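You operate a simulated robot arm through the tools that you are given. There is no shell and no other tool. Be economical: measure what you need, move in short steps, check, and stop when the job is done.

The job below is to be done with a simulated two-armed robot. You get a single attempt, and the scene is never put back.

JOB
Close the peg board drawer. Then open the drawer marked bands, take the white soap bar and put it in the left packing bench drawer and shut the bands again. Then pull the green box lid open. The order counts.
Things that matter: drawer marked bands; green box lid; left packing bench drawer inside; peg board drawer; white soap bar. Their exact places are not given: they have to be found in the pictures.

Only the result counts: the job must be done as asked and must still hold three seconds after the hand-in. Knocking over, shifting, dropping, spilling or breaking anything else fails it. Lids that push on must go on centred and level and be pressed home; caps that screw on are set level and turned clockwise until they are tight.

ROBOT AND FRAMES
Two 7-joint arms with two-finger parallel grippers on one trunk, on a base that drives. Base frame: it is fixed to the floor where the robot stands at the start and does not move with it; the origin is under the middle of the robot, x ahead of it, y to its left, z up. Units: m, rad, N and s.
The left shoulder is at the start at [0.06, 0.147, 0.543], the right one opposite. With the tool pointing down near the work surface each hand reaches from about 0.1 to 0.7 m from the robot's upright axis, wherever it stands, measured 20 degrees to its own side. Places, roughly: drawer marked bands [0.7, 1.5, 0.6]; green box lid [-2.5, 0.5, 0.8]; left packing bench drawer inside [0.8, 1.5, 0.6]; peg board drawer [0.6, -0.2, 0.8]; white soap bar [0.75, 1.75, 0.25]. Payload 3.43 kg a hand.
The TCP of each hand is the grasp point between the finger pads, 0.03 m short of the fingertips. In the tool frame z runs along the fingers and y along their closing line. The gripper opens to 0.094 m. The fingers are 0.028 m wide and 0.01 m thick; the gripper's body (0.05 by 0.096 m) begins 0.055 m behind the TCP.
Orientation is told as [roll, pitch, yaw] about the base's x, y, z axes, in that order, counted from this pose: with the fingers straight down and closing along the base's y, the tool's x points along the base's -x, its y along +y and its z along -z.

CONTROLS
- The arms move only by the tool send_rows. It takes "left_increments", "right_increments" or both (then of equal length, played together; a hand with none holds still); each is a list of rows, each a list of 7 numbers: the gripper command, from -1 (shut) to 1 (fully open), values between in proportion, then the shift along the base's x, y, z in m, then the turn, a rotation vector about the base's x, y, z in rad. In form: [[jaw, dx, dy, dz, wx, wy, wz], ...]. A call has 1 to 20 rows; each row is the pose to reach, as a shift and turn from the pose commanded when the call began. Each row takes 0.2 s and may step no farther than 0.05 m and 0.15 rad from the row before; otherwise, or with a gripper value out of range, the whole call is refused. Where a pose cannot be reached the arm comes as near as it can. A force on the tool above 40 N (or 10 N above the force at the start of the call, whichever is more), or a blocked arm, ends the call early, and 0.2 s more pass. Each finger travels about 0.072 m/s and halts on what it meets, pressing with about 24 N; the grip force reading is that of the motor and also rises with nothing between the fingers. The clock runs only during rows and for 0.2 s after the last one: add rows that repeat a pose to give the fingers time. The reply holds the time, the measured pose of the TCP, the force on the tool along the base axes, the opening and the grip force, in the units named above and with some noise, with the torque about the TCP (base axes, N m) and any sound that the robot's microphone picked up.
- Cameras (640 x 400 px; columns grow to the right, rows downward): "scene" is now at [0.0574, -0.02, 1.1835]; the picture's right is [-0.19, -0.98, 0.00], its down [-0.51, 0.10, -0.86] and it looks along [0.84, -0.16, -0.52] (base axes); focal length 254 px, centre (320, 200). "left" rides on the left gripper at [0.076, -0.014, -0.103] in its tool frame; the picture's right is [0.18, 0.98, 0.00], its down [-0.75, 0.14, -0.64] and it looks along [-0.63, 0.12, 0.77] (tool axes); focal length 243 px, centre (320, 200). "right" rides on the right gripper at [0.076, 0.014, -0.102] in its tool frame; the picture's right is [-0.18, 0.98, 0.00], its down [-0.75, -0.14, -0.64] and it looks along [-0.63, -0.12, 0.77] (tool axes); focal length 243 px, centre (320, 200).
- grab_frame(camera): a new picture of that camera. The clock stands still meanwhile.
- slide_trunk(by): slides the trunk up (or, below 0, down) by that many m; the arms and the scene camera ride with it, the base frame stays. It gives what a move gives, with no picture.
- base_move(legs): drives the robot by 1 to 6 legs, each [ahead, left, turn to the left] in m, m and rad, along the robot's own axes; the way and the turn of a leg run together, so that a leg with both is an arc; at most 1.5 m and 3.142 rad a leg. The arms and the cameras ride along, it lands a little off, and it stops where it bumps. It gives what a move gives.
- turn_head(pan, tilt): turns the head with the scene camera to pan (to the left, within 1.501 rad either way) and tilt (down, from -0.506 to 1.204), counted from straight ahead of the robot. It gives what a move gives.
- pixel_to_xyz(camera, pixels): for up to 12 pixels [column, row] of the newest picture of that camera ("zoom" is the newest enlarged one), the place [x, y, z] in the base frame of the surface seen there, good to about 0.003 m. The clock stands still meanwhile.
- inspect(camera, box): a new picture of the part [left, top, right, bottom] of that camera's present view, enlarged. The clock stands still meanwhile.
- finish_job(): hands the job in; it is judged then, once.

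Work in short steps. Measure before you move; look again where a grasp or a placing could have gone wrong, and mend it. You have 110 turns and 100 pictures in all, those below and enlarged ones among them. Open the grippers and draw the arms clear of the work before you hand the job in, unless the task says otherwise; then end with one line.

The tools are called after "Request:" as name(argument=value, ...) on one line, values as JSON. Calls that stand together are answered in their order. send_rows: Moves the arms, as the interface text tells. Its arguments: {"type":"object","properties":{"left_increments":{"type":"array"},"right_increments":{"type":"array"}},"required":[]} The other tools are called the same way: slide_trunk (by) slides the trunk up or down; base_move (legs) drives the base; turn_head (pan, tilt) turns the head that bears the scene camera; grab_frame (camera) takes a picture; pixel_to_xyz (camera, pixels) gives the place of the surface under pixels of a picture; inspect (camera, box) takes an enlarged picture of a part of a camera's view; finish_job () hands the job in.

At the start:

```text
time_s: 0.0
left_position: [0.31, 0.0366, 0.9563]
left_ee_rot: [0.002, -0.002, -0.001]
left_force: [0.8, -0.1, 0.1]
left_torque: [0.02, -0.04, -0.01]
left_gripper_width: 0.0937
left_grasp_force: 0.1
right_position: [0.2816, -0.2561, 0.9855]
right_ee_rot: [0.0, 0.0, 0.001]
right_force: [-0.2, 0.5, 0.1]
right_torque: [-0.01, -0.01, 0.03]
right_gripper_width: 0.0937
right_grasp_force: 0.1
trunk travel left (down, up): [-0.25, 0.0]
robot x, y, heading: [-0.0017, -0.0007, 0.001]
head pan, tilt: [-0.188, 0.541]
```

scene: 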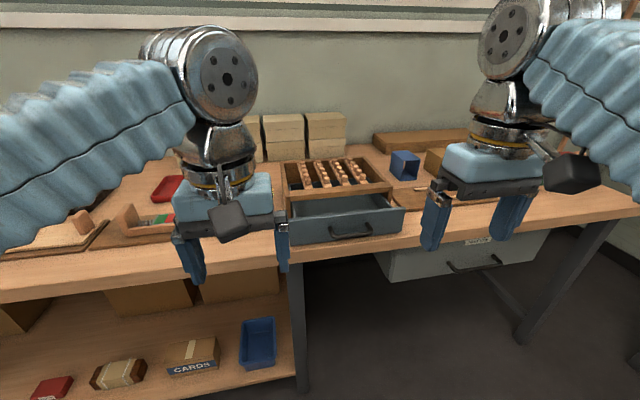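
right: 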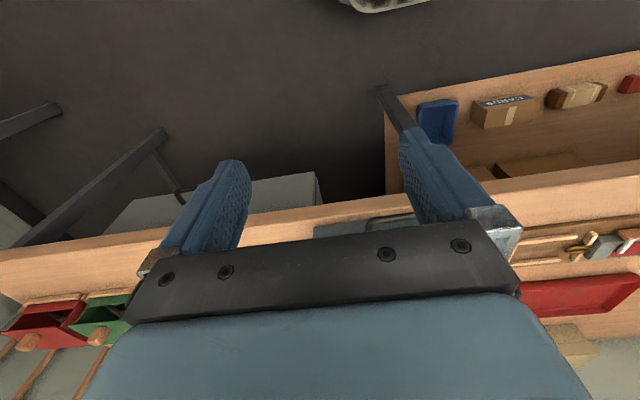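
left: 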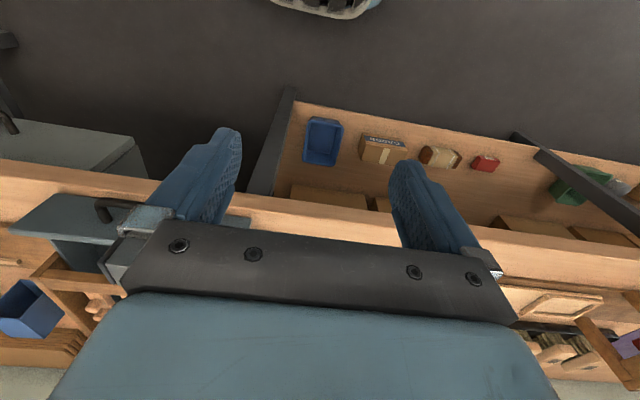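

The peg board drawer stands open at about (345,220) in the scene view, with its handle at (350,232). I measure its front and surroundings.

Request:
pixel_to_xyz(camera="scene", pixels=[[350, 234], [292, 235], [310, 232], [390, 225], [404, 215], [330, 205], [290, 200], [385, 188], [310, 240], [340, 270]])

Request:
inspect(camera="scene", box=[240, 120, 480, 290])

```text
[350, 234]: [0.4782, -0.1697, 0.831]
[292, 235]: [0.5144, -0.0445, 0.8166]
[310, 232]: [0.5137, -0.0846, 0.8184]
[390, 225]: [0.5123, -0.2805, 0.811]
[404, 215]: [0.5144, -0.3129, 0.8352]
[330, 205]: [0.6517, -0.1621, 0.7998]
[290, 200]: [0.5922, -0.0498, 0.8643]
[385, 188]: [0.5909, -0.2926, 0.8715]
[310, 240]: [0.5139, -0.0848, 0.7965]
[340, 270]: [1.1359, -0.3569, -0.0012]
```

```text
2.35 times, centred on (360, 205) of scene
```

zoom: 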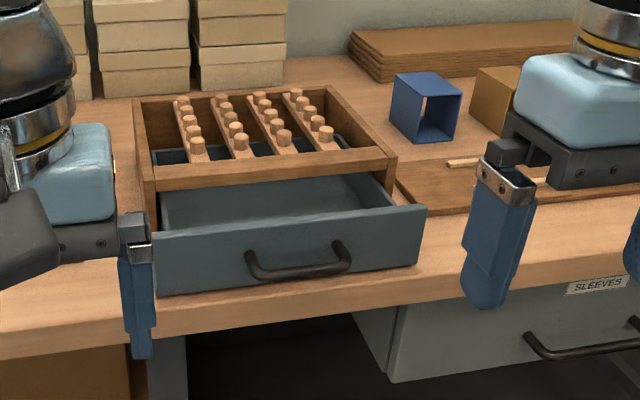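

Drawer front is at x≈0.514, housing at x≈0.592, handle bar at x≈0.478, y≈-0.17. I close the right gripper and lower it in front of the handle.

Request:
send_rows(right_increments=[[-1, 0.02, 0.016, -0.03, 0, 0, 0], [-1, 0.045, 0.032, -0.06, 0, 0, 0], [-1, 0.07, 0.048, -0.09, 0, 0, 0], [-1, 0.095, 0.064, -0.12, 0, 0, 0], [-1, 0.12, 0.081, -0.155, 0, 0, 0], [-1, 0.12, 0.081, -0.155, 0, 0, 0]])

Request:
inspect(camera="scene", box=[240, 120, 480, 290])

```text
time_s: 1.4
left_position: [0.309, 0.0375, 0.9564]
left_ee_rot: [0.001, 0.0, 0.0]
left_force: [-0.3, -0.2, 0.5]
left_torque: [-0.02, 0.02, 0.01]
left_gripper_width: 0.094
left_grasp_force: 0.1
right_position: [0.4029, -0.1741, 0.8318]
right_ee_rot: [0.001, 0.001, 0.0]
right_force: [0.4, -0.1, -0.4]
right_torque: [0.02, 0.02, -0.01]
right_gripper_width: 0.0
right_grasp_force: 24.4
trunk travel left (down, up): [-0.25, 0.0]
robot x, y, heading: [0.0013, -0.0019, -0.004]
head pan, tilt: [-0.188, 0.541]
```

```text
2.35 times, centred on (360, 205) of scene
```

zoom: 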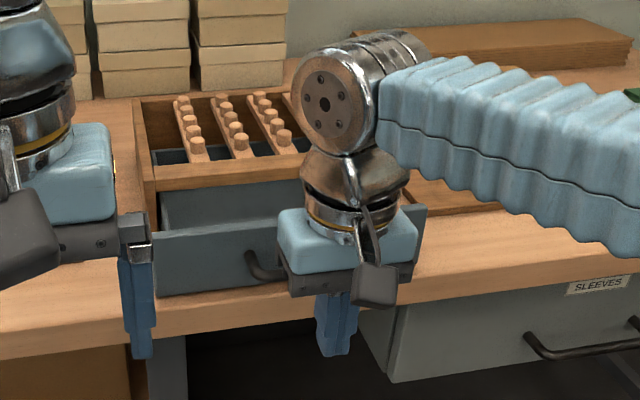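

Hand is in place in front of the handle. I push forward along x slowly, up to a stop.

Request:
send_rows(right_increments=[[-1, 0.03, 0, 0, 0, 0, 0], [-1, 0.055, 0, 0, 0, 0, 0], [-1, 0.07, 0, 0, 0, 0, 0], [-1, 0.085, 0, 0, 0, 0, 0], [-1, 0.1, 0, 0, 0, 0, 0], [-1, 0.11, 0, 0, 0, 0, 0], [-1, 0.12, 0, 0, 0, 0, 0], [-1, 0.13, 0, 0, 0, 0, 0], [-1, 0.137, 0, 0, 0, 0, 0], [-1, 0.144, 0, 0, 0, 0, 0], [-1, 0.15, 0, 0, 0, 0, 0]])

Request:
inspect(camera="scene", box=[240, 120, 480, 290])

```text
time_s: 3.2
left_position: [0.3078, 0.036, 0.9579]
left_ee_rot: [0.001, -0.002, -0.002]
left_force: [-0.1, 0.6, 0.2]
left_torque: [0.0, 0.01, 0.01]
left_gripper_width: 0.0941
left_grasp_force: 0.0
right_position: [0.5243, -0.1763, 0.8317]
right_ee_rot: [-0.002, 0.016, 0.004]
right_force: [-18.7, -2.6, 4.0]
right_torque: [-0.08, 0.06, -0.08]
right_gripper_width: 0.0
right_grasp_force: 23.7
trunk travel left (down, up): [-0.25, 0.0]
robot x, y, heading: [0.0018, 0.0018, -0.001]
head pan, tilt: [-0.188, 0.541]
stopped in row 9 (right hand): the force on the tool passed its limit at 55 N (the readings are from after the stop); the commanded pose is now the measured one
```

```text
2.35 times, centred on (360, 205) of scene
```

zoom: 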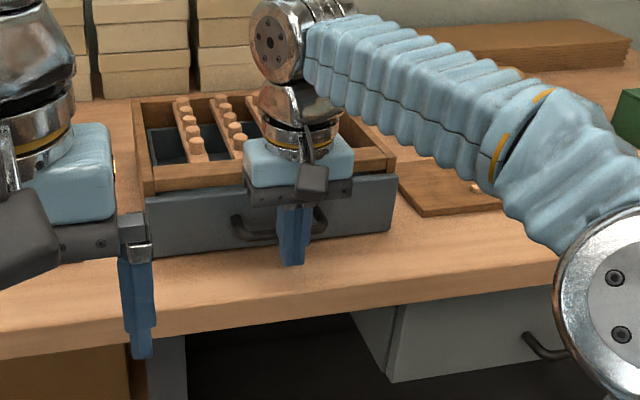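

The drawer appears shut and the push met a hard stop. I back the hand off and check for a gap.

Request:
send_rows(right_increments=[[-1, -0.04, 0, 0, 0, 0, 0], [-1, -0.085, 0, 0, 0, 0, 0], [-1, -0.13, -0.01, 0.03, 0, 0, 0], [-1, -0.17, -0.03, 0.06, 0, 0, 0], [-1, -0.2, -0.05, 0.09, 0, 0, 0], [-1, -0.24, -0.07, 0.11, 0, 0, 0], [-1, -0.245, -0.09, 0.15, 0, 0, 0]])

Request:
inspect(camera="scene", box=[260, 140, 430, 260])

Request:
pixel_to_xyz(camera="zoom", pixels=[[160, 250], [160, 210], [400, 200], [400, 160], [250, 250], [250, 200]])

```text
refused: row 3 steps farther than a row can; nothing moved
```

```text
3.33 times, centred on (345, 200) of scene
```

zoom: 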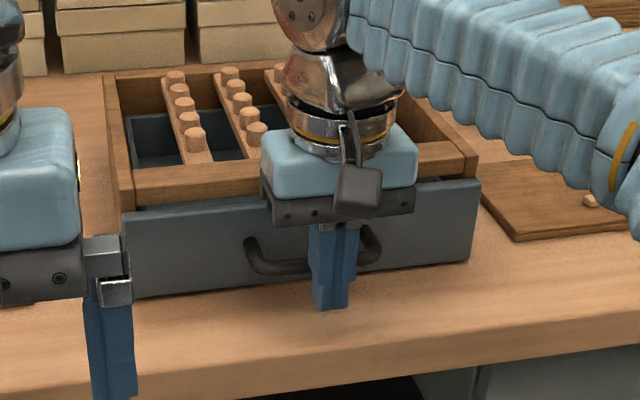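

```text
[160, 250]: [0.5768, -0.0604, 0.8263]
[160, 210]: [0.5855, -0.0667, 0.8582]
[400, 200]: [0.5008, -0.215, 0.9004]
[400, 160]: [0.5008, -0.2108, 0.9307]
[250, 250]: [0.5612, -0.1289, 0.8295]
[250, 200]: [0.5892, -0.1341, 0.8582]
```

The front face is now at x≈0.577, about a plate's thickness ahead of the housing (0.588). I retreat in smaller steps and check.

Request:
send_rows(right_increments=[[-1, -0.04, 0, 0, 0, 0, 0], [-1, -0.08, 0, 0, 0, 0, 0], [-1, -0.11, -0.01, 0.03, 0, 0, 0], [-1, -0.14, -0.03, 0.06, 0, 0, 0], [-1, -0.17, -0.05, 0.09, 0, 0, 0], [-1, -0.2, -0.07, 0.11, 0, 0, 0], [-1, -0.225, -0.08, 0.15, 0, 0, 0]])

Request:
inspect(camera="scene", box=[260, 140, 430, 260])

Request:
pixel_to_xyz(camera="zoom", pixels=[[160, 250], [160, 205], [440, 220], [440, 165], [250, 250], [320, 190], [472, 190], [476, 170]])

```text
time_s: 4.8
left_position: [0.3088, 0.0375, 0.9573]
left_ee_rot: [-0.001, -0.003, 0.0]
left_force: [-1.2, 0.7, 0.2]
left_torque: [0.02, -0.02, -0.05]
left_gripper_width: 0.0941
left_grasp_force: 0.1
right_position: [0.3032, -0.254, 0.9811]
right_ee_rot: [-0.002, 0.016, 0.003]
right_force: [-1.2, 0.1, 0.5]
right_torque: [0.05, 0.0, 0.02]
right_gripper_width: 0.0
right_grasp_force: 24.3
trunk travel left (down, up): [-0.25, 0.0]
robot x, y, heading: [-0.0003, 0.0002, 0.001]
head pan, tilt: [-0.188, 0.541]
```

```text
3.33 times, centred on (345, 200) of scene
```

zoom: 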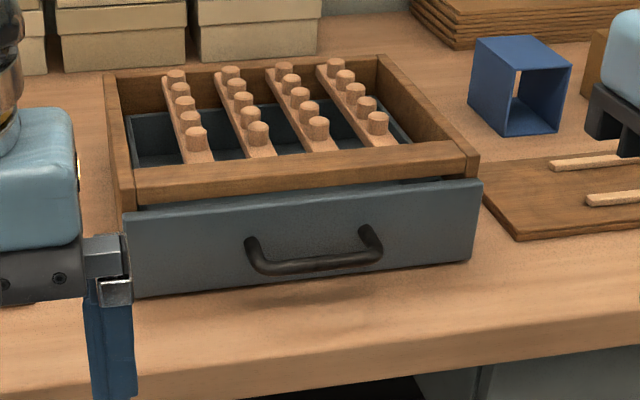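

```text
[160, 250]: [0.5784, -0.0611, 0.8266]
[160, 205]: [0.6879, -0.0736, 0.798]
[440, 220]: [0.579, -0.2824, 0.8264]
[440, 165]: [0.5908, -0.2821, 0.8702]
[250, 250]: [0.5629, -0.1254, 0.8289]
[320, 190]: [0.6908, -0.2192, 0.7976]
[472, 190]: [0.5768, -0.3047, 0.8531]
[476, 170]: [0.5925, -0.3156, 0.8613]
```

Checking the right corner closely for a residual gap, since order matters here.

Request:
inspect(camera="scene", box=[360, 175, 400, 200])

Request:
inspect(camera="scene", box=[280, 180, 320, 205])

```text
16.00 times, centred on (380, 188) of scene
```

zoom: 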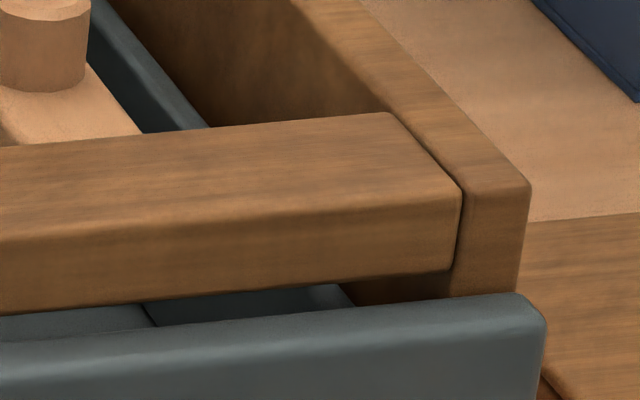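

```text
16.00 times, centred on (300, 192) of scene
```

zoom: 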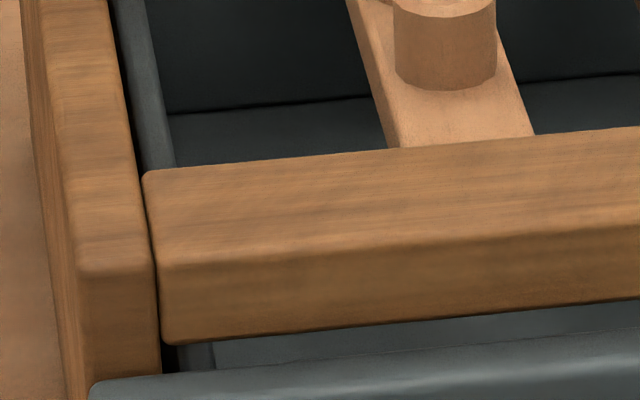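

Request:
inspect(camera="scene", box=[360, 175, 400, 200])

Request:
pixel_to_xyz(camera="zoom", pixels=[[490, 230], [490, 280], [490, 299], [490, 305], [490, 315], [490, 330], [490, 370]])

```text
16.00 times, centred on (380, 188) of scene
```

zoom: 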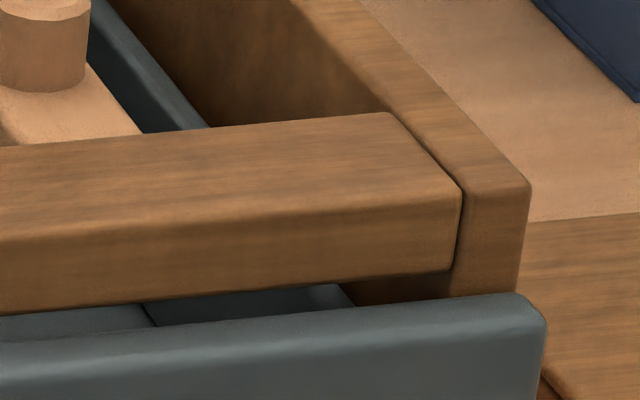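

```text
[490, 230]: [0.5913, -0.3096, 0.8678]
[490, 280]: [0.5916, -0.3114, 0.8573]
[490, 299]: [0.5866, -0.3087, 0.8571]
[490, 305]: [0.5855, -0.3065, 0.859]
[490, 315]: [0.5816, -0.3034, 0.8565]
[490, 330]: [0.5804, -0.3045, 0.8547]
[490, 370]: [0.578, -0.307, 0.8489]
```

The drawer is shut (plate's back edge meets the panel). Now I look left for the packing bench.

Request:
turn_head(pan=1.0, tilt=0.4)

Request:
grab_frame(camera="scene")

```text
time_s: 6.2
left_position: [0.3094, 0.0362, 0.9568]
left_ee_rot: [0.001, 0.0, 0.001]
left_force: [0.0, 0.6, 0.0]
left_torque: [0.0, 0.02, 0.0]
left_gripper_width: 0.0942
left_grasp_force: 0.0
right_position: [0.3016, -0.2542, 0.98]
right_ee_rot: [-0.001, 0.018, 0.003]
right_force: [0.9, 0.5, 0.6]
right_torque: [0.0, 0.01, 0.02]
right_gripper_width: 0.0
right_grasp_force: 24.2
trunk travel left (down, up): [-0.25, 0.0]
robot x, y, heading: [0.0017, -0.0003, 0.003]
head pan, tilt: [1.0, 0.4]
```

```text
88 pictures are left
```

scene: 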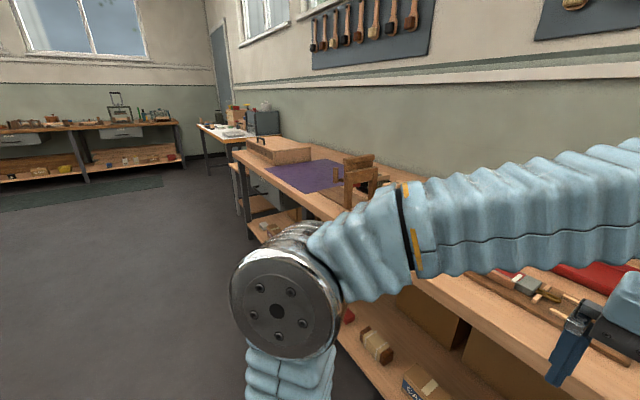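

The bench runs on along the wall with clear floor ahead of it. I drive back slightly and 1.3 m to the left, then look at the packing bench.

Request:
base_move(legs=[[-0.15, 0, 0], [0, 1.3, 0]])

Request:
turn_head(pan=0.25, tilt=0.6)

Request:
grab_frame(camera="scene")

```text
time_s: 13.7
left_position: [0.1535, 1.3362, 0.9566]
left_ee_rot: [0.002, 0.0, 0.009]
left_force: [0.5, 0.2, 0.0]
left_torque: [-0.02, -0.01, -0.01]
left_gripper_width: 0.094
left_grasp_force: 0.1
right_position: [0.1483, 1.0445, 0.9804]
right_ee_rot: [-0.001, 0.017, 0.013]
right_force: [-0.6, 0.5, -0.2]
right_torque: [0.0, 0.03, 0.01]
right_gripper_width: 0.0002
right_grasp_force: 24.6
trunk travel left (down, up): [-0.25, 0.0]
robot x, y, heading: [-0.1579, 1.2966, 0.007]
head pan, tilt: [1.0, 0.4]
```

```text
time_s: 14.8
left_position: [0.1537, 1.3349, 0.9577]
left_ee_rot: [0.001, 0.0, 0.008]
left_force: [0.2, 0.6, -0.3]
left_torque: [0.02, 0.01, 0.02]
left_gripper_width: 0.0941
left_grasp_force: 0.0
right_position: [0.1488, 1.0461, 0.9785]
right_ee_rot: [-0.002, 0.019, 0.011]
right_force: [0.2, -0.2, 0.7]
right_torque: [0.03, -0.01, 0.04]
right_gripper_width: 0.0002
right_grasp_force: 23.9
trunk travel left (down, up): [-0.25, 0.0]
robot x, y, heading: [-0.1556, 1.2952, 0.01]
head pan, tilt: [0.25, 0.6]
```

```text
87 pictures are left
```

scene: 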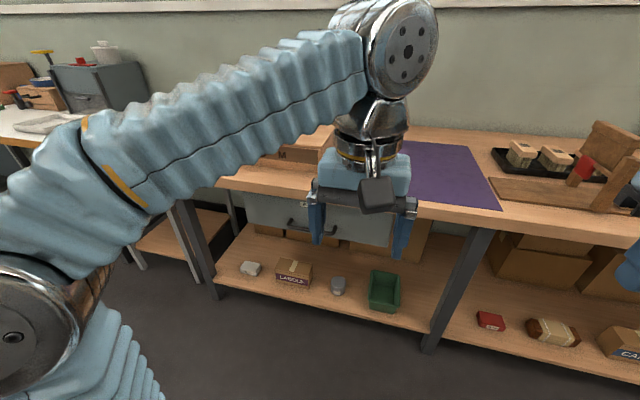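

White soap bar at (250,268) on the lower shelf; a grey drawer with a label hangs at (320,225). I zoom and measure.

Request:
inspect(camera="scene", box=[190, 160, 450, 330])

Request:
pixel_to_xyz(camera="scene", pixels=[[251, 268], [243, 263], [260, 263], [240, 280], [293, 225], [330, 232], [250, 205], [285, 210], [390, 230], [225, 182], [420, 212], [230, 250]])

```text
2.35 times, centred on (320, 245) of scene
```

zoom: 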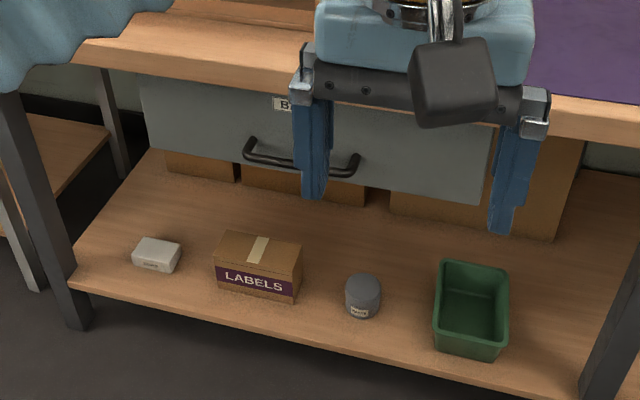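

```text
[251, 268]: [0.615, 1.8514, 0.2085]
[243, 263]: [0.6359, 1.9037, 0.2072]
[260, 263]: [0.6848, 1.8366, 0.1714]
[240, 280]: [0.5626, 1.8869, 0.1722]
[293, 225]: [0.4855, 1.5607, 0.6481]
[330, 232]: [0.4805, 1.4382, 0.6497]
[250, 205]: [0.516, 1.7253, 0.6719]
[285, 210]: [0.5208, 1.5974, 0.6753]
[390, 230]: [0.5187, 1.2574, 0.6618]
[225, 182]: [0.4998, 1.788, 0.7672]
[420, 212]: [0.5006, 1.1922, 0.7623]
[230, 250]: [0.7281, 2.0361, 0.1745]
```

Soap sits at about (0.62,1.87,0.20) on the lower shelf, left of the drawer's side (y 1.25–1.73); the handle bar is at x≈0.483, z≈0.65. I drive 0.35 left so the right hand faces the handle and the left faces the soap, then turn the right hand to point forward with the jaws closing vertically.

Request:
base_move(legs=[[0, 0.36, -0.008]])

Request:
send_rows(right_increments=[[0, 0.01, 0, 0, -0.0785, -0.0785, 0.0785], [0, 0.02, 0, 0, -0.157, -0.157, 0.157], [0, 0.03, 0, 0, -0.2355, -0.2355, 0.2355], [0, 0.04, 0, 0, -0.314, -0.314, 0.314], [0, 0.05, 0, 0, -0.3925, -0.3925, 0.3925], [0, 0.06, 0, 0, -0.471, -0.471, 0.471], [0, 0.07, 0, -0.01, -0.5495, -0.5495, 0.5495], [0, 0.08, 0, -0.02, -0.628, -0.628, 0.628], [0, 0.09, 0, -0.03, -0.7065, -0.7065, 0.7065], [0, 0.1, 0, -0.04, -0.785, -0.785, 0.785], [0, 0.1, 0, -0.05, -0.8635, -0.8635, 0.8635], [0, 0.1, 0, -0.06, -0.942, -0.942, 0.942], [0, 0.1, 0, -0.07, -1.0205, -1.0205, 1.0205], [0, 0.1, 0, -0.08, -1.099, -1.099, 1.099], [0, 0.1, 0, -0.09, -1.1775, -1.1775, 1.1775], [0, 0.1, 0, -0.1, -1.209, -1.209, 1.209], [0, 0.1, 0, -0.1, -1.209, -1.209, 1.209]])

Request:
turn_head(pan=-0.1, tilt=0.6)

Request:
grab_frame(camera="scene")

```text
time_s: 17.1
left_position: [0.1526, 1.6909, 0.9565]
left_ee_rot: [0.001, 0.002, -0.005]
left_force: [0.3, 0.5, 0.0]
left_torque: [0.01, 0.0, 0.01]
left_gripper_width: 0.0938
left_grasp_force: 0.1
right_position: [0.1448, 1.4006, 0.9796]
right_ee_rot: [-0.002, 0.017, 0.003]
right_force: [0.3, -0.7, 0.3]
right_torque: [0.03, 0.02, 0.01]
right_gripper_width: 0.0003
right_grasp_force: 23.7
trunk travel left (down, up): [-0.25, 0.0]
robot x, y, heading: [-0.1609, 1.6557, -0.003]
head pan, tilt: [0.25, 0.6]
```

```text
time_s: 20.7
left_position: [0.1524, 1.6911, 0.9564]
left_ee_rot: [-0.002, -0.001, -0.002]
left_force: [-0.7, -0.1, 0.3]
left_torque: [-0.02, 0.0, -0.02]
left_gripper_width: 0.094
left_grasp_force: 0.1
right_position: [0.2598, 1.3949, 0.8993]
right_ee_rot: [-1.57, 0.001, 1.556]
right_force: [0.3, 0.9, -0.5]
right_torque: [0.01, -0.01, -0.03]
right_gripper_width: 0.0471
right_grasp_force: 0.0
right hand out of reach, approached as far as the arm can: row 15, 16, 17
trunk travel left (down, up): [-0.25, 0.0]
robot x, y, heading: [-0.1554, 1.6579, -0.002]
head pan, tilt: [0.25, 0.6]
```

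```text
time_s: 21.5
left_position: [0.152, 1.6906, 0.956]
left_ee_rot: [-0.001, 0.0, -0.002]
left_force: [0.6, -0.8, 0.2]
left_torque: [0.0, -0.01, 0.01]
left_gripper_width: 0.0942
left_grasp_force: 0.0
right_position: [0.2593, 1.3947, 0.8984]
right_ee_rot: [-1.571, 0.002, 1.554]
right_force: [-0.4, -0.1, 0.6]
right_torque: [0.01, 0.01, -0.01]
right_gripper_width: 0.0467
right_grasp_force: 0.0
trunk travel left (down, up): [-0.25, 0.0]
robot x, y, heading: [-0.1565, 1.657, 0.002]
head pan, tilt: [-0.099, 0.6]
```

```text
85 pictures are left
```

scene: 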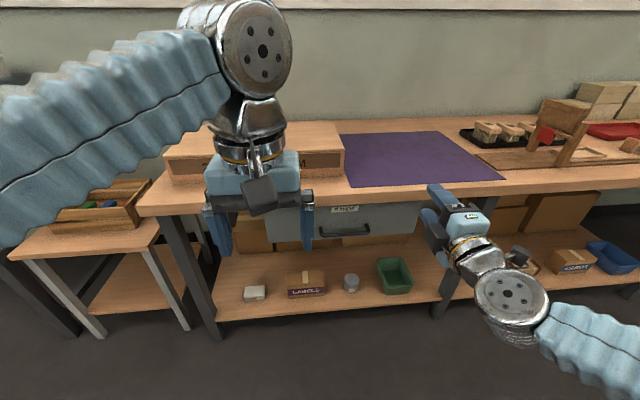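

The right hand now points forward. I check the drawer's label and measure the handle precisely.

Request:
inspect(camera="scene", box=[260, 190, 440, 300])

Request:
pixel_to_xyz(camera="zoom", pixels=[[215, 145], [260, 160], [310, 155], [370, 152], [365, 140], [420, 100], [180, 100], [100, 120], [420, 160], [415, 145], [350, 100], [300, 70]])

```text
3.56 times, centred on (350, 245) of scene
```

zoom: 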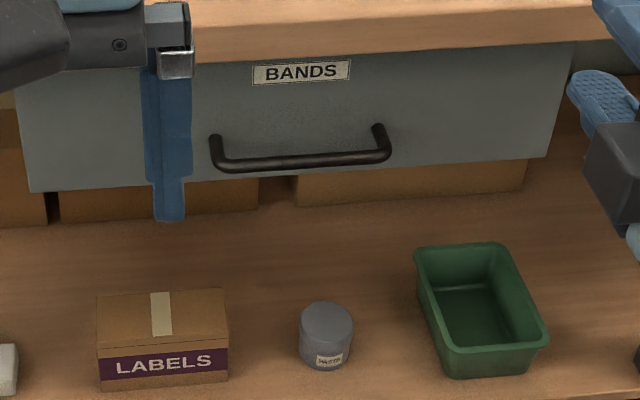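

```text
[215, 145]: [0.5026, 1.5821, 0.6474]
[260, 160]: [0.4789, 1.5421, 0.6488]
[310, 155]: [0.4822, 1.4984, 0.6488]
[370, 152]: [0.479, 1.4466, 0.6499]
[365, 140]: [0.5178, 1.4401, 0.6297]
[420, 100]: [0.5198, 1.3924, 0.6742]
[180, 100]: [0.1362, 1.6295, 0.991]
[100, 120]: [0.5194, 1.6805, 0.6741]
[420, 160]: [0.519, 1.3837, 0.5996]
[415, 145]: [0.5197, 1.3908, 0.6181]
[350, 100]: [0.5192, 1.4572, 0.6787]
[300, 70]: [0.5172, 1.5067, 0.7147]
```

"BANDS" confirmed; handle bar centre near (0.485,1.51,0.646). I bring the right hand to a pre-grasp position 8 cm ahead of it.

Request:
send_rows(right_increments=[[0.2, 0.02, 0.014, -0.032, 0, 0, 0], [0.2, 0.035, 0.028, -0.064, 0, 0, 0.005], [0.2, 0.05, 0.042, -0.096, 0, 0, 0.01], [0.2, 0.07, 0.056, -0.128, 0, 0, 0.015], [0.2, 0.09, 0.07, -0.16, 0, 0, 0.015], [0.2, 0.11, 0.084, -0.192, 0, 0, 0.015], [0.2, 0.13, 0.098, -0.224, 0, 0, 0.015], [0.2, 0.14, 0.112, -0.253, 0, 0, 0.015], [0.2, 0.14, 0.112, -0.253, 0, 0, 0.015]])

Request:
inspect(camera="scene", box=[260, 180, 450, 300])

Request:
grab_frame(camera="right")

```text
time_s: 23.5
left_position: [0.1529, 1.6914, 0.9569]
left_ee_rot: [0.001, -0.001, -0.002]
left_force: [-0.5, 0.4, -0.6]
left_torque: [0.0, 0.0, 0.02]
left_gripper_width: 0.094
left_grasp_force: 0.1
right_position: [0.3643, 1.4754, 0.7505]
right_ee_rot: [-1.544, 0.014, 1.561]
right_force: [-0.3, -0.1, 0.6]
right_torque: [-0.01, 0.01, -0.01]
right_gripper_width: 0.0565
right_grasp_force: 0.2
right hand out of reach, approached as far as the arm can: row 1, 2, 3, 4, 5, 6, 7, 8, 9
trunk travel left (down, up): [-0.25, 0.0]
robot x, y, heading: [-0.158, 1.6535, -0.002]
head pan, tilt: [-0.099, 0.6]
```

```text
3.33 times, centred on (355, 240) of scene
```

zoom: 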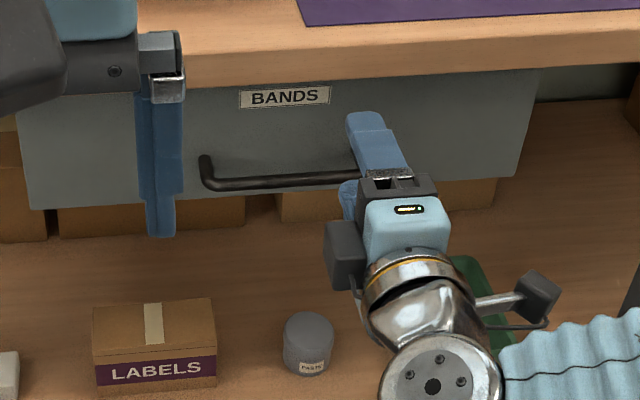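

```text
82 pictures are left
```

right: 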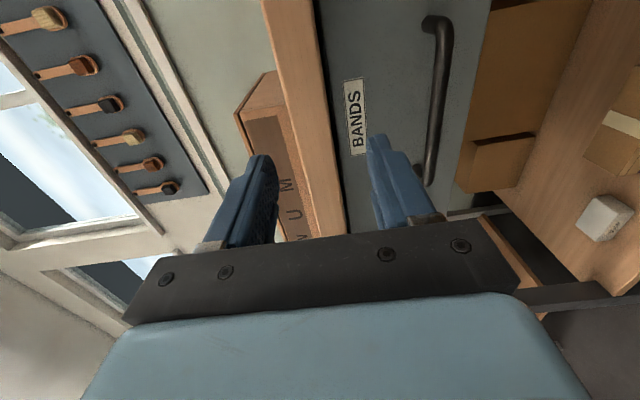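

The arm can't get low enough with the trunk high (z stopped at 0.75). Hand is clear of the handle (x 0.364), so I slide the trunk down 0.105.

Request:
slide_trunk(by=-0.105)

Request:
send_rows(right_increments=[[0.2, 0.01, 0.01, 0, 0, 0, 0], [0.2, 0.02, 0.03, 0, -0.02, 0, 0.01], [0.2, 0.02, 0.03, 0, -0.02, 0, 0.01]])

```text
time_s: 24.9
left_position: [0.1522, 1.6917, 0.8516]
left_ee_rot: [-0.002, 0.0, -0.003]
left_force: [-0.5, -0.3, -0.5]
left_torque: [0.02, 0.0, 0.02]
left_gripper_width: 0.0943
left_grasp_force: 0.0
right_position: [0.3644, 1.4754, 0.6454]
right_ee_rot: [-1.545, 0.012, 1.561]
right_force: [0.0, 1.0, 0.4]
right_torque: [0.01, 0.01, -0.01]
right_gripper_width: 0.0565
right_grasp_force: 0.2
trunk travel left (down, up): [-0.145, 0.105]
robot x, y, heading: [-0.1569, 1.6533, -0.004]
head pan, tilt: [-0.099, 0.6]
```

```text
time_s: 25.7
left_position: [0.1533, 1.6915, 0.8513]
left_ee_rot: [0.0, 0.0, -0.003]
left_force: [0.6, 0.2, 0.2]
left_torque: [0.01, 0.0, 0.04]
left_gripper_width: 0.094
left_grasp_force: 0.0
right_position: [0.3847, 1.5051, 0.6462]
right_ee_rot: [-1.546, 0.031, 1.572]
right_force: [0.1, 0.6, 0.1]
right_torque: [-0.04, 0.02, 0.02]
right_gripper_width: 0.0567
right_grasp_force: 0.1
trunk travel left (down, up): [-0.145, 0.105]
robot x, y, heading: [-0.1571, 1.6562, -0.001]
head pan, tilt: [-0.099, 0.6]
```

Reach is good now, at (0.385,1.505,0.646). I advance to straddle the bar and look.

Request:
send_rows(right_increments=[[0.2, 0.03, 0, 0, 0, 0, 0], [0.2, 0.055, 0, 0, 0, 0, 0], [0.2, 0.075, 0, 0, 0, 0, 0], [0.2, 0.092, 0, 0, 0, 0, 0], [0.2, 0.092, 0, 0, 0, 0, 0]])

Request:
grab_frame(camera="right")

Request:
inspect(camera="scene", box=[220, 130, 460, 290])

```text
time_s: 26.9
left_position: [0.1521, 1.6914, 0.8515]
left_ee_rot: [0.0, 0.002, -0.001]
left_force: [-0.3, 0.5, -0.2]
left_torque: [0.02, 0.04, -0.03]
left_gripper_width: 0.094
left_grasp_force: 0.0
right_position: [0.4471, 1.4903, 0.659]
right_ee_rot: [-1.54, 0.03, 1.571]
right_force: [0.6, 1.0, 0.6]
right_torque: [0.02, -0.03, -0.02]
right_gripper_width: 0.0566
right_grasp_force: 0.1
right hand out of reach, approached as far as the arm can: row 1, 2, 3, 4, 5
trunk travel left (down, up): [-0.145, 0.105]
robot x, y, heading: [-0.1555, 1.6562, -0.004]
head pan, tilt: [-0.099, 0.6]
```

```text
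81 pictures are left
```

right: 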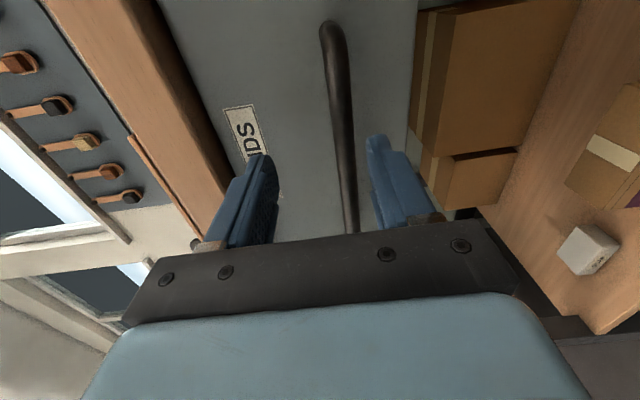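

```text
2.50 times, centred on (340, 210) of scene
```

zoom: 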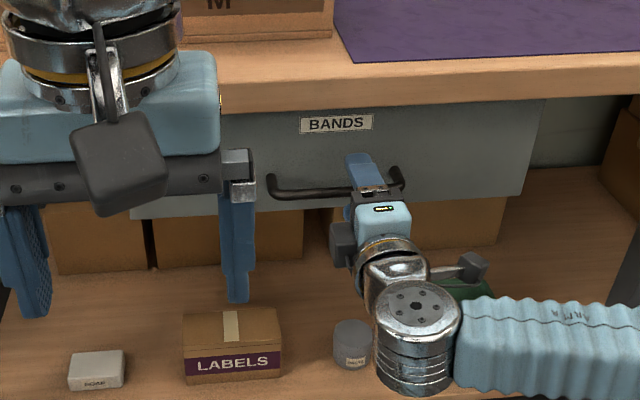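

Reach ends 3 cm short and 1.3 cm high. I correct with the trunk and a short drive, which carry the hand without changing arm joints.

Request:
slide_trunk(by=-0.014)

Request:
base_move(legs=[[0.031, 0.012, 0]])

Request:
grab_frame(camera="right")

```text
time_s: 27.5
left_position: [0.1539, 1.6915, 0.8382]
left_ee_rot: [0.001, -0.001, -0.003]
left_force: [-0.2, 0.5, -0.2]
left_torque: [0.03, 0.01, 0.01]
left_gripper_width: 0.094
left_grasp_force: 0.0
right_position: [0.448, 1.4911, 0.6451]
right_ee_rot: [-1.54, 0.03, 1.572]
right_force: [-0.1, -1.4, -0.3]
right_torque: [0.03, -0.01, -0.01]
right_gripper_width: 0.0564
right_grasp_force: 0.1
trunk travel left (down, up): [-0.131, 0.119]
robot x, y, heading: [-0.1607, 1.6553, 0.001]
head pan, tilt: [-0.099, 0.6]
```

```text
time_s: 28.4
left_position: [0.1821, 1.7036, 0.8378]
left_ee_rot: [0.0, 0.001, -0.003]
left_force: [0.1, 0.1, -0.4]
left_torque: [0.01, 0.04, 0.01]
left_gripper_width: 0.0942
left_grasp_force: 0.1
right_position: [0.4793, 1.5028, 0.6458]
right_ee_rot: [-1.539, 0.032, 1.574]
right_force: [0.0, -0.9, -0.9]
right_torque: [0.01, 0.0, 0.02]
right_gripper_width: 0.0562
right_grasp_force: 0.1
trunk travel left (down, up): [-0.131, 0.119]
robot x, y, heading: [-0.127, 1.6672, -0.0]
head pan, tilt: [-0.099, 0.6]
```

```text
79 pictures are left
```

right: 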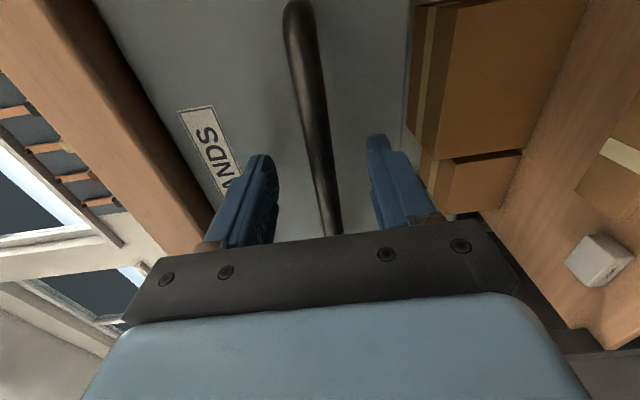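

The bar passes between the fingers. I close on it.

Request:
send_rows(right_increments=[[-1, 0, 0, 0, 0, 0, 0], [-1, 0, 0, 0, 0, 0, 0], [-1, 0, 0, 0, 0, 0, 0], [-1, 0, 0, 0, 0, 0, 0]])

```text
time_s: 29.4
left_position: [0.1831, 1.7026, 0.8368]
left_ee_rot: [0.0, 0.002, -0.002]
left_force: [-0.8, -0.6, -0.3]
left_torque: [0.0, 0.01, 0.05]
left_gripper_width: 0.0941
left_grasp_force: 0.1
right_position: [0.4774, 1.5029, 0.644]
right_ee_rot: [-1.532, 0.03, 1.573]
right_force: [-17.2, 0.9, -27.8]
right_torque: [1.05, 0.1, -0.27]
right_gripper_width: 0.0168
right_grasp_force: 45.2
trunk travel left (down, up): [-0.131, 0.119]
robot x, y, heading: [-0.1257, 1.6684, -0.002]
head pan, tilt: [-0.099, 0.6]
```

Gripped (width 0.0168), with the bar pushing the tool down a bit. I relax z by 4 mm and begin pulling.

Request:
send_rows(right_increments=[[-1, -0.005, 0, -0.003, 0, 0, 0], [-1, -0.02, 0, -0.004, 0, 0, 0], [-1, -0.035, 0, -0.004, 0, 0, 0], [-1, -0.05, 0, -0.004, 0, 0, 0], [-1, -0.065, 0, -0.004, 0, 0, 0], [-1, -0.065, 0, -0.004, 0, 0, 0]])

Request:
grab_frame(camera="scene")

```text
time_s: 30.8
left_position: [0.1839, 1.7025, 0.8381]
left_ee_rot: [0.0, -0.001, -0.002]
left_force: [-1.1, -0.7, 0.3]
left_torque: [0.03, -0.01, -0.02]
left_gripper_width: 0.0942
left_grasp_force: 0.1
right_position: [0.4144, 1.5028, 0.643]
right_ee_rot: [-1.542, 0.03, 1.571]
right_force: [1.7, -7.8, 4.6]
right_torque: [0.99, -0.02, -0.09]
right_gripper_width: 0.0169
right_grasp_force: 44.8
trunk travel left (down, up): [-0.131, 0.119]
robot x, y, heading: [-0.1262, 1.6669, -0.005]
head pan, tilt: [-0.099, 0.6]
```

```text
78 pictures are left
```

scene: 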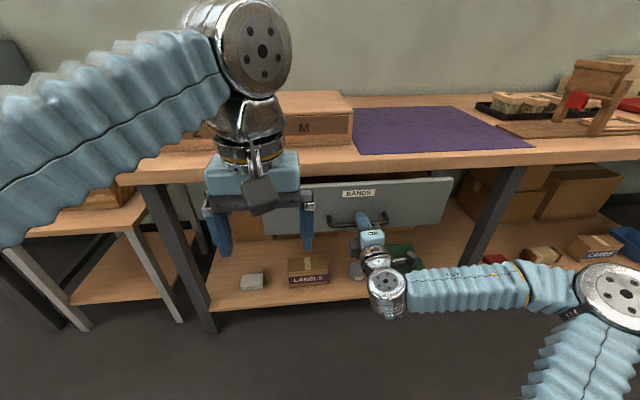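

The drawer moves freely. I pull it 0.14 m further by driving the base back.

Request:
base_move(legs=[[-0.14, 0, 0]])

Request:
grab_frame(camera="scene")

```text
time_s: 32.1
left_position: [0.0428, 1.7025, 0.8386]
left_ee_rot: [-0.001, 0.002, -0.001]
left_force: [-1.1, -0.1, -0.3]
left_torque: [0.0, -0.03, 0.03]
left_gripper_width: 0.0941
left_grasp_force: 0.1
right_position: [0.2737, 1.5032, 0.6429]
right_ee_rot: [-1.542, 0.031, 1.572]
right_force: [0.5, -19.5, 18.1]
right_torque: [1.0, -0.01, -0.35]
right_gripper_width: 0.017
right_grasp_force: 45.4
trunk travel left (down, up): [-0.131, 0.119]
robot x, y, heading: [-0.265, 1.665, 0.002]
head pan, tilt: [-0.099, 0.6]
```

```text
77 pictures are left
```

scene: 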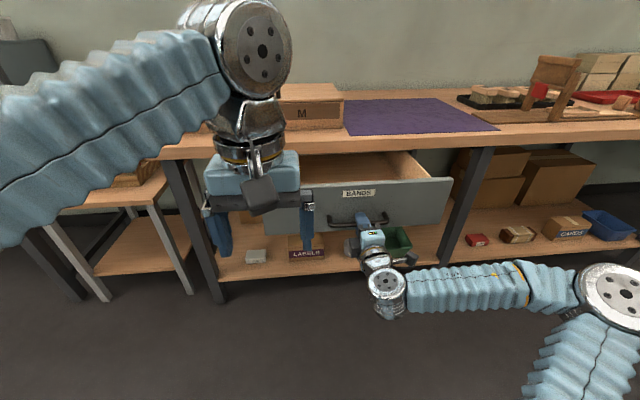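

Drawer is open ~0.20 m. I release the handle and back the robot off, then measure soap and bench leg.

Request:
send_rows(right_increments=[[0.2, 0, 0, 0, 0, 0, 0], [0.2, 0, 0, 0, 0, 0, 0], [0.2, 0, 0, 0, 0, 0, 0], [0.2, -0.015, 0, 0, 0, 0, 0], [0.2, -0.03, 0, 0, 0, 0, 0], [0.2, -0.045, 0, 0, 0, 0, 0], [0.2, -0.06, 0, 0, 0, 0, 0]])

Request:
base_move(legs=[[-0.15, 0, 0]])

Request:
turn_head(pan=0.1, tilt=0.55)

Request:
grab_frame(camera="scene")

```text
time_s: 33.7
left_position: [0.0428, 1.7037, 0.8375]
left_ee_rot: [-0.001, 0.0, 0.001]
left_force: [0.8, -1.0, -0.4]
left_torque: [0.01, -0.02, -0.04]
left_gripper_width: 0.0941
left_grasp_force: 0.1
right_position: [0.2404, 1.509, 0.6529]
right_ee_rot: [-1.54, 0.03, 1.572]
right_force: [-0.2, 0.0, 0.4]
right_torque: [0.0, 0.03, -0.01]
right_gripper_width: 0.0565
right_grasp_force: 0.1
right hand out of reach, approached as far as the arm can: row 6, 7
trunk travel left (down, up): [-0.131, 0.119]
robot x, y, heading: [-0.2666, 1.667, 0.001]
head pan, tilt: [-0.099, 0.6]
```

```text
time_s: 35.1
left_position: [-0.1079, 1.7033, 0.8371]
left_ee_rot: [0.001, 0.0, -0.001]
left_force: [0.2, -0.1, -0.2]
left_torque: [-0.02, 0.03, 0.04]
left_gripper_width: 0.0939
left_grasp_force: 0.0
right_position: [0.0895, 1.5085, 0.6527]
right_ee_rot: [-1.542, 0.032, 1.569]
right_force: [0.1, 0.6, 0.1]
right_torque: [-0.02, 0.0, -0.04]
right_gripper_width: 0.0564
right_grasp_force: 0.0
trunk travel left (down, up): [-0.131, 0.119]
robot x, y, heading: [-0.4162, 1.6686, -0.003]
head pan, tilt: [-0.099, 0.6]
```

```text
time_s: 35.8
left_position: [-0.1067, 1.7025, 0.838]
left_ee_rot: [0.0, -0.001, -0.002]
left_force: [0.2, 0.9, 0.7]
left_torque: [-0.01, -0.04, 0.02]
left_gripper_width: 0.0939
left_grasp_force: 0.1
right_position: [0.0892, 1.5082, 0.6536]
right_ee_rot: [-1.543, 0.032, 1.568]
right_force: [0.0, -0.3, 0.1]
right_torque: [-0.02, 0.03, -0.02]
right_gripper_width: 0.0562
right_grasp_force: 0.0
trunk travel left (down, up): [-0.131, 0.119]
robot x, y, heading: [-0.4156, 1.6684, -0.003]
head pan, tilt: [0.099, 0.55]
```

```text
76 pictures are left
```

scene: 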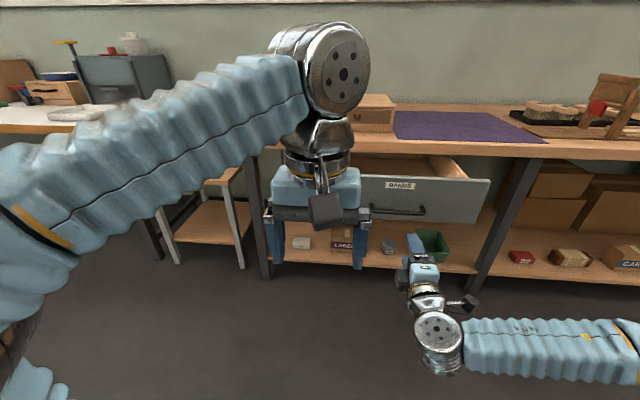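

Request:
inspect(camera="scene", box=[150, 150, 450, 290])

Request:
pixel_to_xyz(camera="scene", pixels=[[256, 200], [263, 260], [302, 238], [302, 246], [294, 240], [310, 240], [240, 220], [225, 180], [342, 238], [400, 182], [430, 165], [486, 185]])

```text
2.13 times, centred on (300, 220) of scene
```

zoom: 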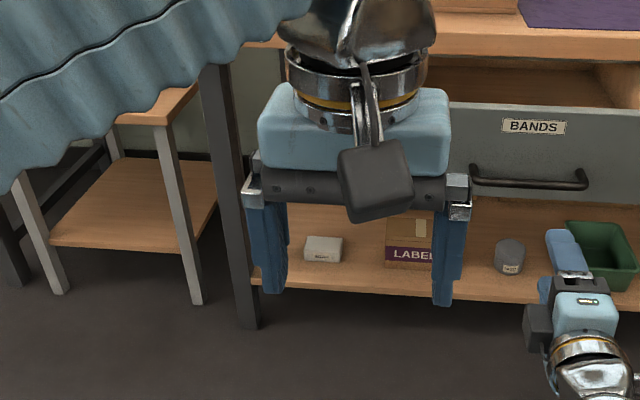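

```text
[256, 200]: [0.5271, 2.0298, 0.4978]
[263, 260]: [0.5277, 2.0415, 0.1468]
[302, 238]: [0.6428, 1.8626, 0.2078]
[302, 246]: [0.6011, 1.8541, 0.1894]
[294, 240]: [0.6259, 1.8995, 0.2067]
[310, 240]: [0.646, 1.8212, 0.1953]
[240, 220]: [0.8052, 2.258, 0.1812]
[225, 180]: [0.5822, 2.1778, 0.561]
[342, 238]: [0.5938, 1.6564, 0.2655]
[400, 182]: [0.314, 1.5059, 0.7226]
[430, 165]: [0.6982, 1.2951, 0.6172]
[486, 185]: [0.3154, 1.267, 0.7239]
```

Bench leg is at y≈2.03; soap spans x 0.60–0.65, y 1.82–1.90, top z 0.207; the open drawer front stands at x≈0.315, top 0.724. First I put the right hand back tool-down and high, so it clears the drawer when I drive closer.

Request:
send_rows(right_increments=[[0, -0.014, -0.02, 0.02, 0.0756, 0.0756, -0.0756], [0, -0.028, -0.04, 0.04, 0.151, 0.151, -0.151], [0, -0.042, -0.06, 0.06, 0.227, 0.227, -0.227], [0, -0.056, -0.08, 0.08, 0.302, 0.302, -0.302], [0, -0.07, -0.1, 0.1, 0.378, 0.378, -0.378], [0, -0.084, -0.11, 0.125, 0.453, 0.453, -0.453], [0, -0.098, -0.115, 0.15, 0.529, 0.529, -0.529], [0, -0.112, -0.115, 0.175, 0.605, 0.605, -0.605], [0, -0.126, -0.115, 0.2, 0.68, 0.68, -0.68], [0, -0.14, -0.115, 0.225, 0.756, 0.756, -0.756], [0, -0.155, -0.115, 0.25, 0.831, 0.831, -0.831], [0, -0.17, -0.115, 0.275, 0.907, 0.907, -0.907], [0, -0.185, -0.115, 0.295, 0.982, 0.982, -0.982], [0, -0.2, -0.115, 0.315, 1.058, 1.058, -1.058], [0, -0.215, -0.115, 0.335, 1.134, 1.134, -1.134], [0, -0.23, -0.115, 0.335, 1.209, 1.209, -1.209], [0, -0.23, -0.115, 0.335, 1.209, 1.209, -1.209]])

```text
time_s: 39.4
left_position: [-0.1063, 1.7038, 0.8377]
left_ee_rot: [0.0, 0.002, -0.002]
left_force: [0.7, -0.7, -0.2]
left_torque: [0.03, 0.05, -0.02]
left_gripper_width: 0.094
left_grasp_force: 0.1
right_position: [-0.0728, 1.39, 0.8851]
right_ee_rot: [0.02, -0.017, 0.042]
right_force: [0.7, -1.3, -1.3]
right_torque: [0.06, 0.0, -0.04]
right_gripper_width: 0.0468
right_grasp_force: 0.1
right hand out of reach, approached as far as the arm can: row 13, 14, 15, 16, 17
trunk travel left (down, up): [-0.131, 0.119]
robot x, y, heading: [-0.4148, 1.6658, -0.002]
head pan, tilt: [0.099, 0.55]
```

Right hand is tool-down. I pull it closer to the body and lower the trunk fully so the left hand can reach the low shelf.

Request:
send_rows(right_increments=[[-1, -0.04, -0.01, 0, 0, 0, 0], [-1, -0.08, -0.03, 0, 0, 0, 0], [-1, -0.12, -0.05, 0, 0, 0, 0], [-1, -0.16, -0.06, 0, 0, 0, 0], [-1, -0.17, -0.06, 0, 0, 0, 0]])

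Request:
slide_trunk(by=-0.131)

Request:
send_rows(left_increments=[[1, 0.02, 0.02, -0.03, 0, 0, 0.14], [1, 0.04, 0.03, -0.065, 0, 0, 0.28], [1, 0.06, 0.045, -0.1, 0, 0, 0.42], [1, 0.075, 0.06, -0.135, 0, 0, 0.56], [1, 0.09, 0.075, -0.17, 0, 0, 0.7], [1, 0.1, 0.09, -0.205, 0, 0, 0.84], [1, 0.11, 0.1, -0.24, 0, 0, 0.98], [1, 0.12, 0.1, -0.275, 0, 0, 1.12], [1, 0.13, 0.1, -0.31, 0, 0, 1.26], [1, 0.14, 0.1, -0.345, 0, 0, 1.4], [1, 0.15, 0.1, -0.38, 0, 0, 1.54], [1, 0.15, 0.1, -0.41, 0, 0, 1.57], [1, 0.15, 0.1, -0.44, 0, 0, 1.57], [1, 0.15, 0.1, -0.44, 0, 0, 1.57]])

Request:
grab_frame(camera="scene")

```text
time_s: 40.6
left_position: [-0.1072, 1.7031, 0.8376]
left_ee_rot: [-0.002, 0.0, -0.002]
left_force: [0.2, 0.2, 0.4]
left_torque: [-0.02, 0.0, 0.0]
left_gripper_width: 0.094
left_grasp_force: 0.0
right_position: [-0.2151, 1.33, 0.87]
right_ee_rot: [0.029, 0.0, 0.032]
right_force: [-0.2, -0.1, 0.1]
right_torque: [-0.03, 0.04, -0.02]
right_gripper_width: 0.0001
right_grasp_force: 23.9
right hand out of reach, approached as far as the arm can: row 1, 2, 3, 4, 5
trunk travel left (down, up): [-0.131, 0.119]
robot x, y, heading: [-0.415, 1.6657, -0.003]
head pan, tilt: [0.099, 0.55]
```

```text
time_s: 42.2
left_position: [-0.1074, 1.7032, 0.7059]
left_ee_rot: [0.0, 0.0, -0.002]
left_force: [0.5, -0.2, -0.2]
left_torque: [0.05, 0.03, 0.0]
left_gripper_width: 0.0939
left_grasp_force: 0.0
right_position: [-0.215, 1.33, 0.7387]
right_ee_rot: [0.028, 0.001, 0.031]
right_force: [-0.1, 0.3, 0.6]
right_torque: [0.01, 0.0, 0.02]
right_gripper_width: 0.0002
right_grasp_force: 24.3
trunk travel left (down, up): [0.0, 0.25]
robot x, y, heading: [-0.42, 1.6668, -0.002]
head pan, tilt: [0.099, 0.55]
```

```text
time_s: 45.2
left_position: [0.0436, 1.8032, 0.2658]
left_ee_rot: [-0.001, 0.001, 1.569]
left_force: [0.6, 0.1, 0.3]
left_torque: [0.02, 0.03, 0.02]
left_gripper_width: 0.0939
left_grasp_force: 0.1
right_position: [-0.2149, 1.3288, 0.7383]
right_ee_rot: [0.031, 0.0, 0.032]
right_force: [0.3, 0.6, 0.1]
right_torque: [0.02, -0.05, 0.02]
right_gripper_width: 0.0
right_grasp_force: 23.8
trunk travel left (down, up): [0.0, 0.25]
robot x, y, heading: [-0.4138, 1.6666, -0.001]
head pan, tilt: [0.099, 0.55]
```

```text
74 pictures are left
```

scene: 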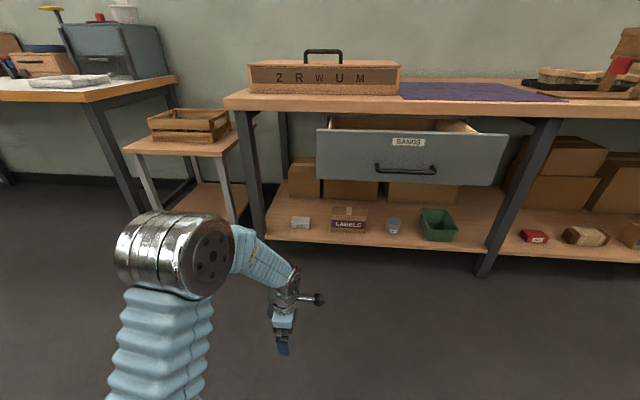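

Left arm is low and well placed. I measure the elbow/forearm, soap, leg and bench edge to plan the insertion.

Request:
inspect(camera="scene", box=[230, 180, 390, 280])

Request:
pixel_to_xyz(camera="scene", pixels=[[180, 225], [225, 235], [260, 265], [290, 275], [318, 299], [300, 222], [293, 219], [307, 219], [292, 226], [308, 227], [348, 218], [255, 190]])

```text
4.00 times, centred on (310, 230) of scene
```

zoom: 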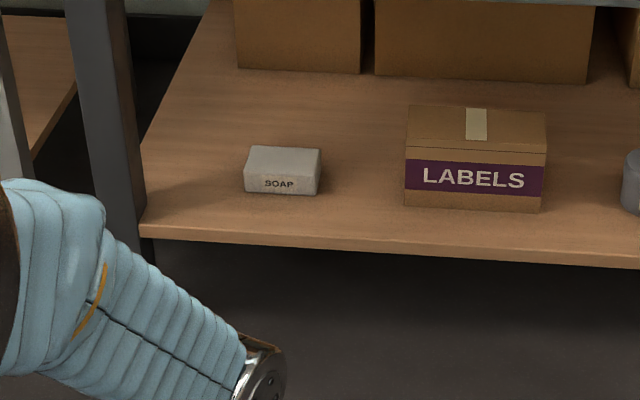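

```text
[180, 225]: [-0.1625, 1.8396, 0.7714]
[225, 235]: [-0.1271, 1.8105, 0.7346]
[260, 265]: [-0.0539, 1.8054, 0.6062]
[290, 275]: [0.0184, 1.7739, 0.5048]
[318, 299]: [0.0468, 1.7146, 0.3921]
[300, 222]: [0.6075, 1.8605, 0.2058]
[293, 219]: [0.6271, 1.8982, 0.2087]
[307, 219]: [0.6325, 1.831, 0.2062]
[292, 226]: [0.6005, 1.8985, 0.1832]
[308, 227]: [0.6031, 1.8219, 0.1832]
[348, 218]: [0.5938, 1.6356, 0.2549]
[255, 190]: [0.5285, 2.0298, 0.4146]
```

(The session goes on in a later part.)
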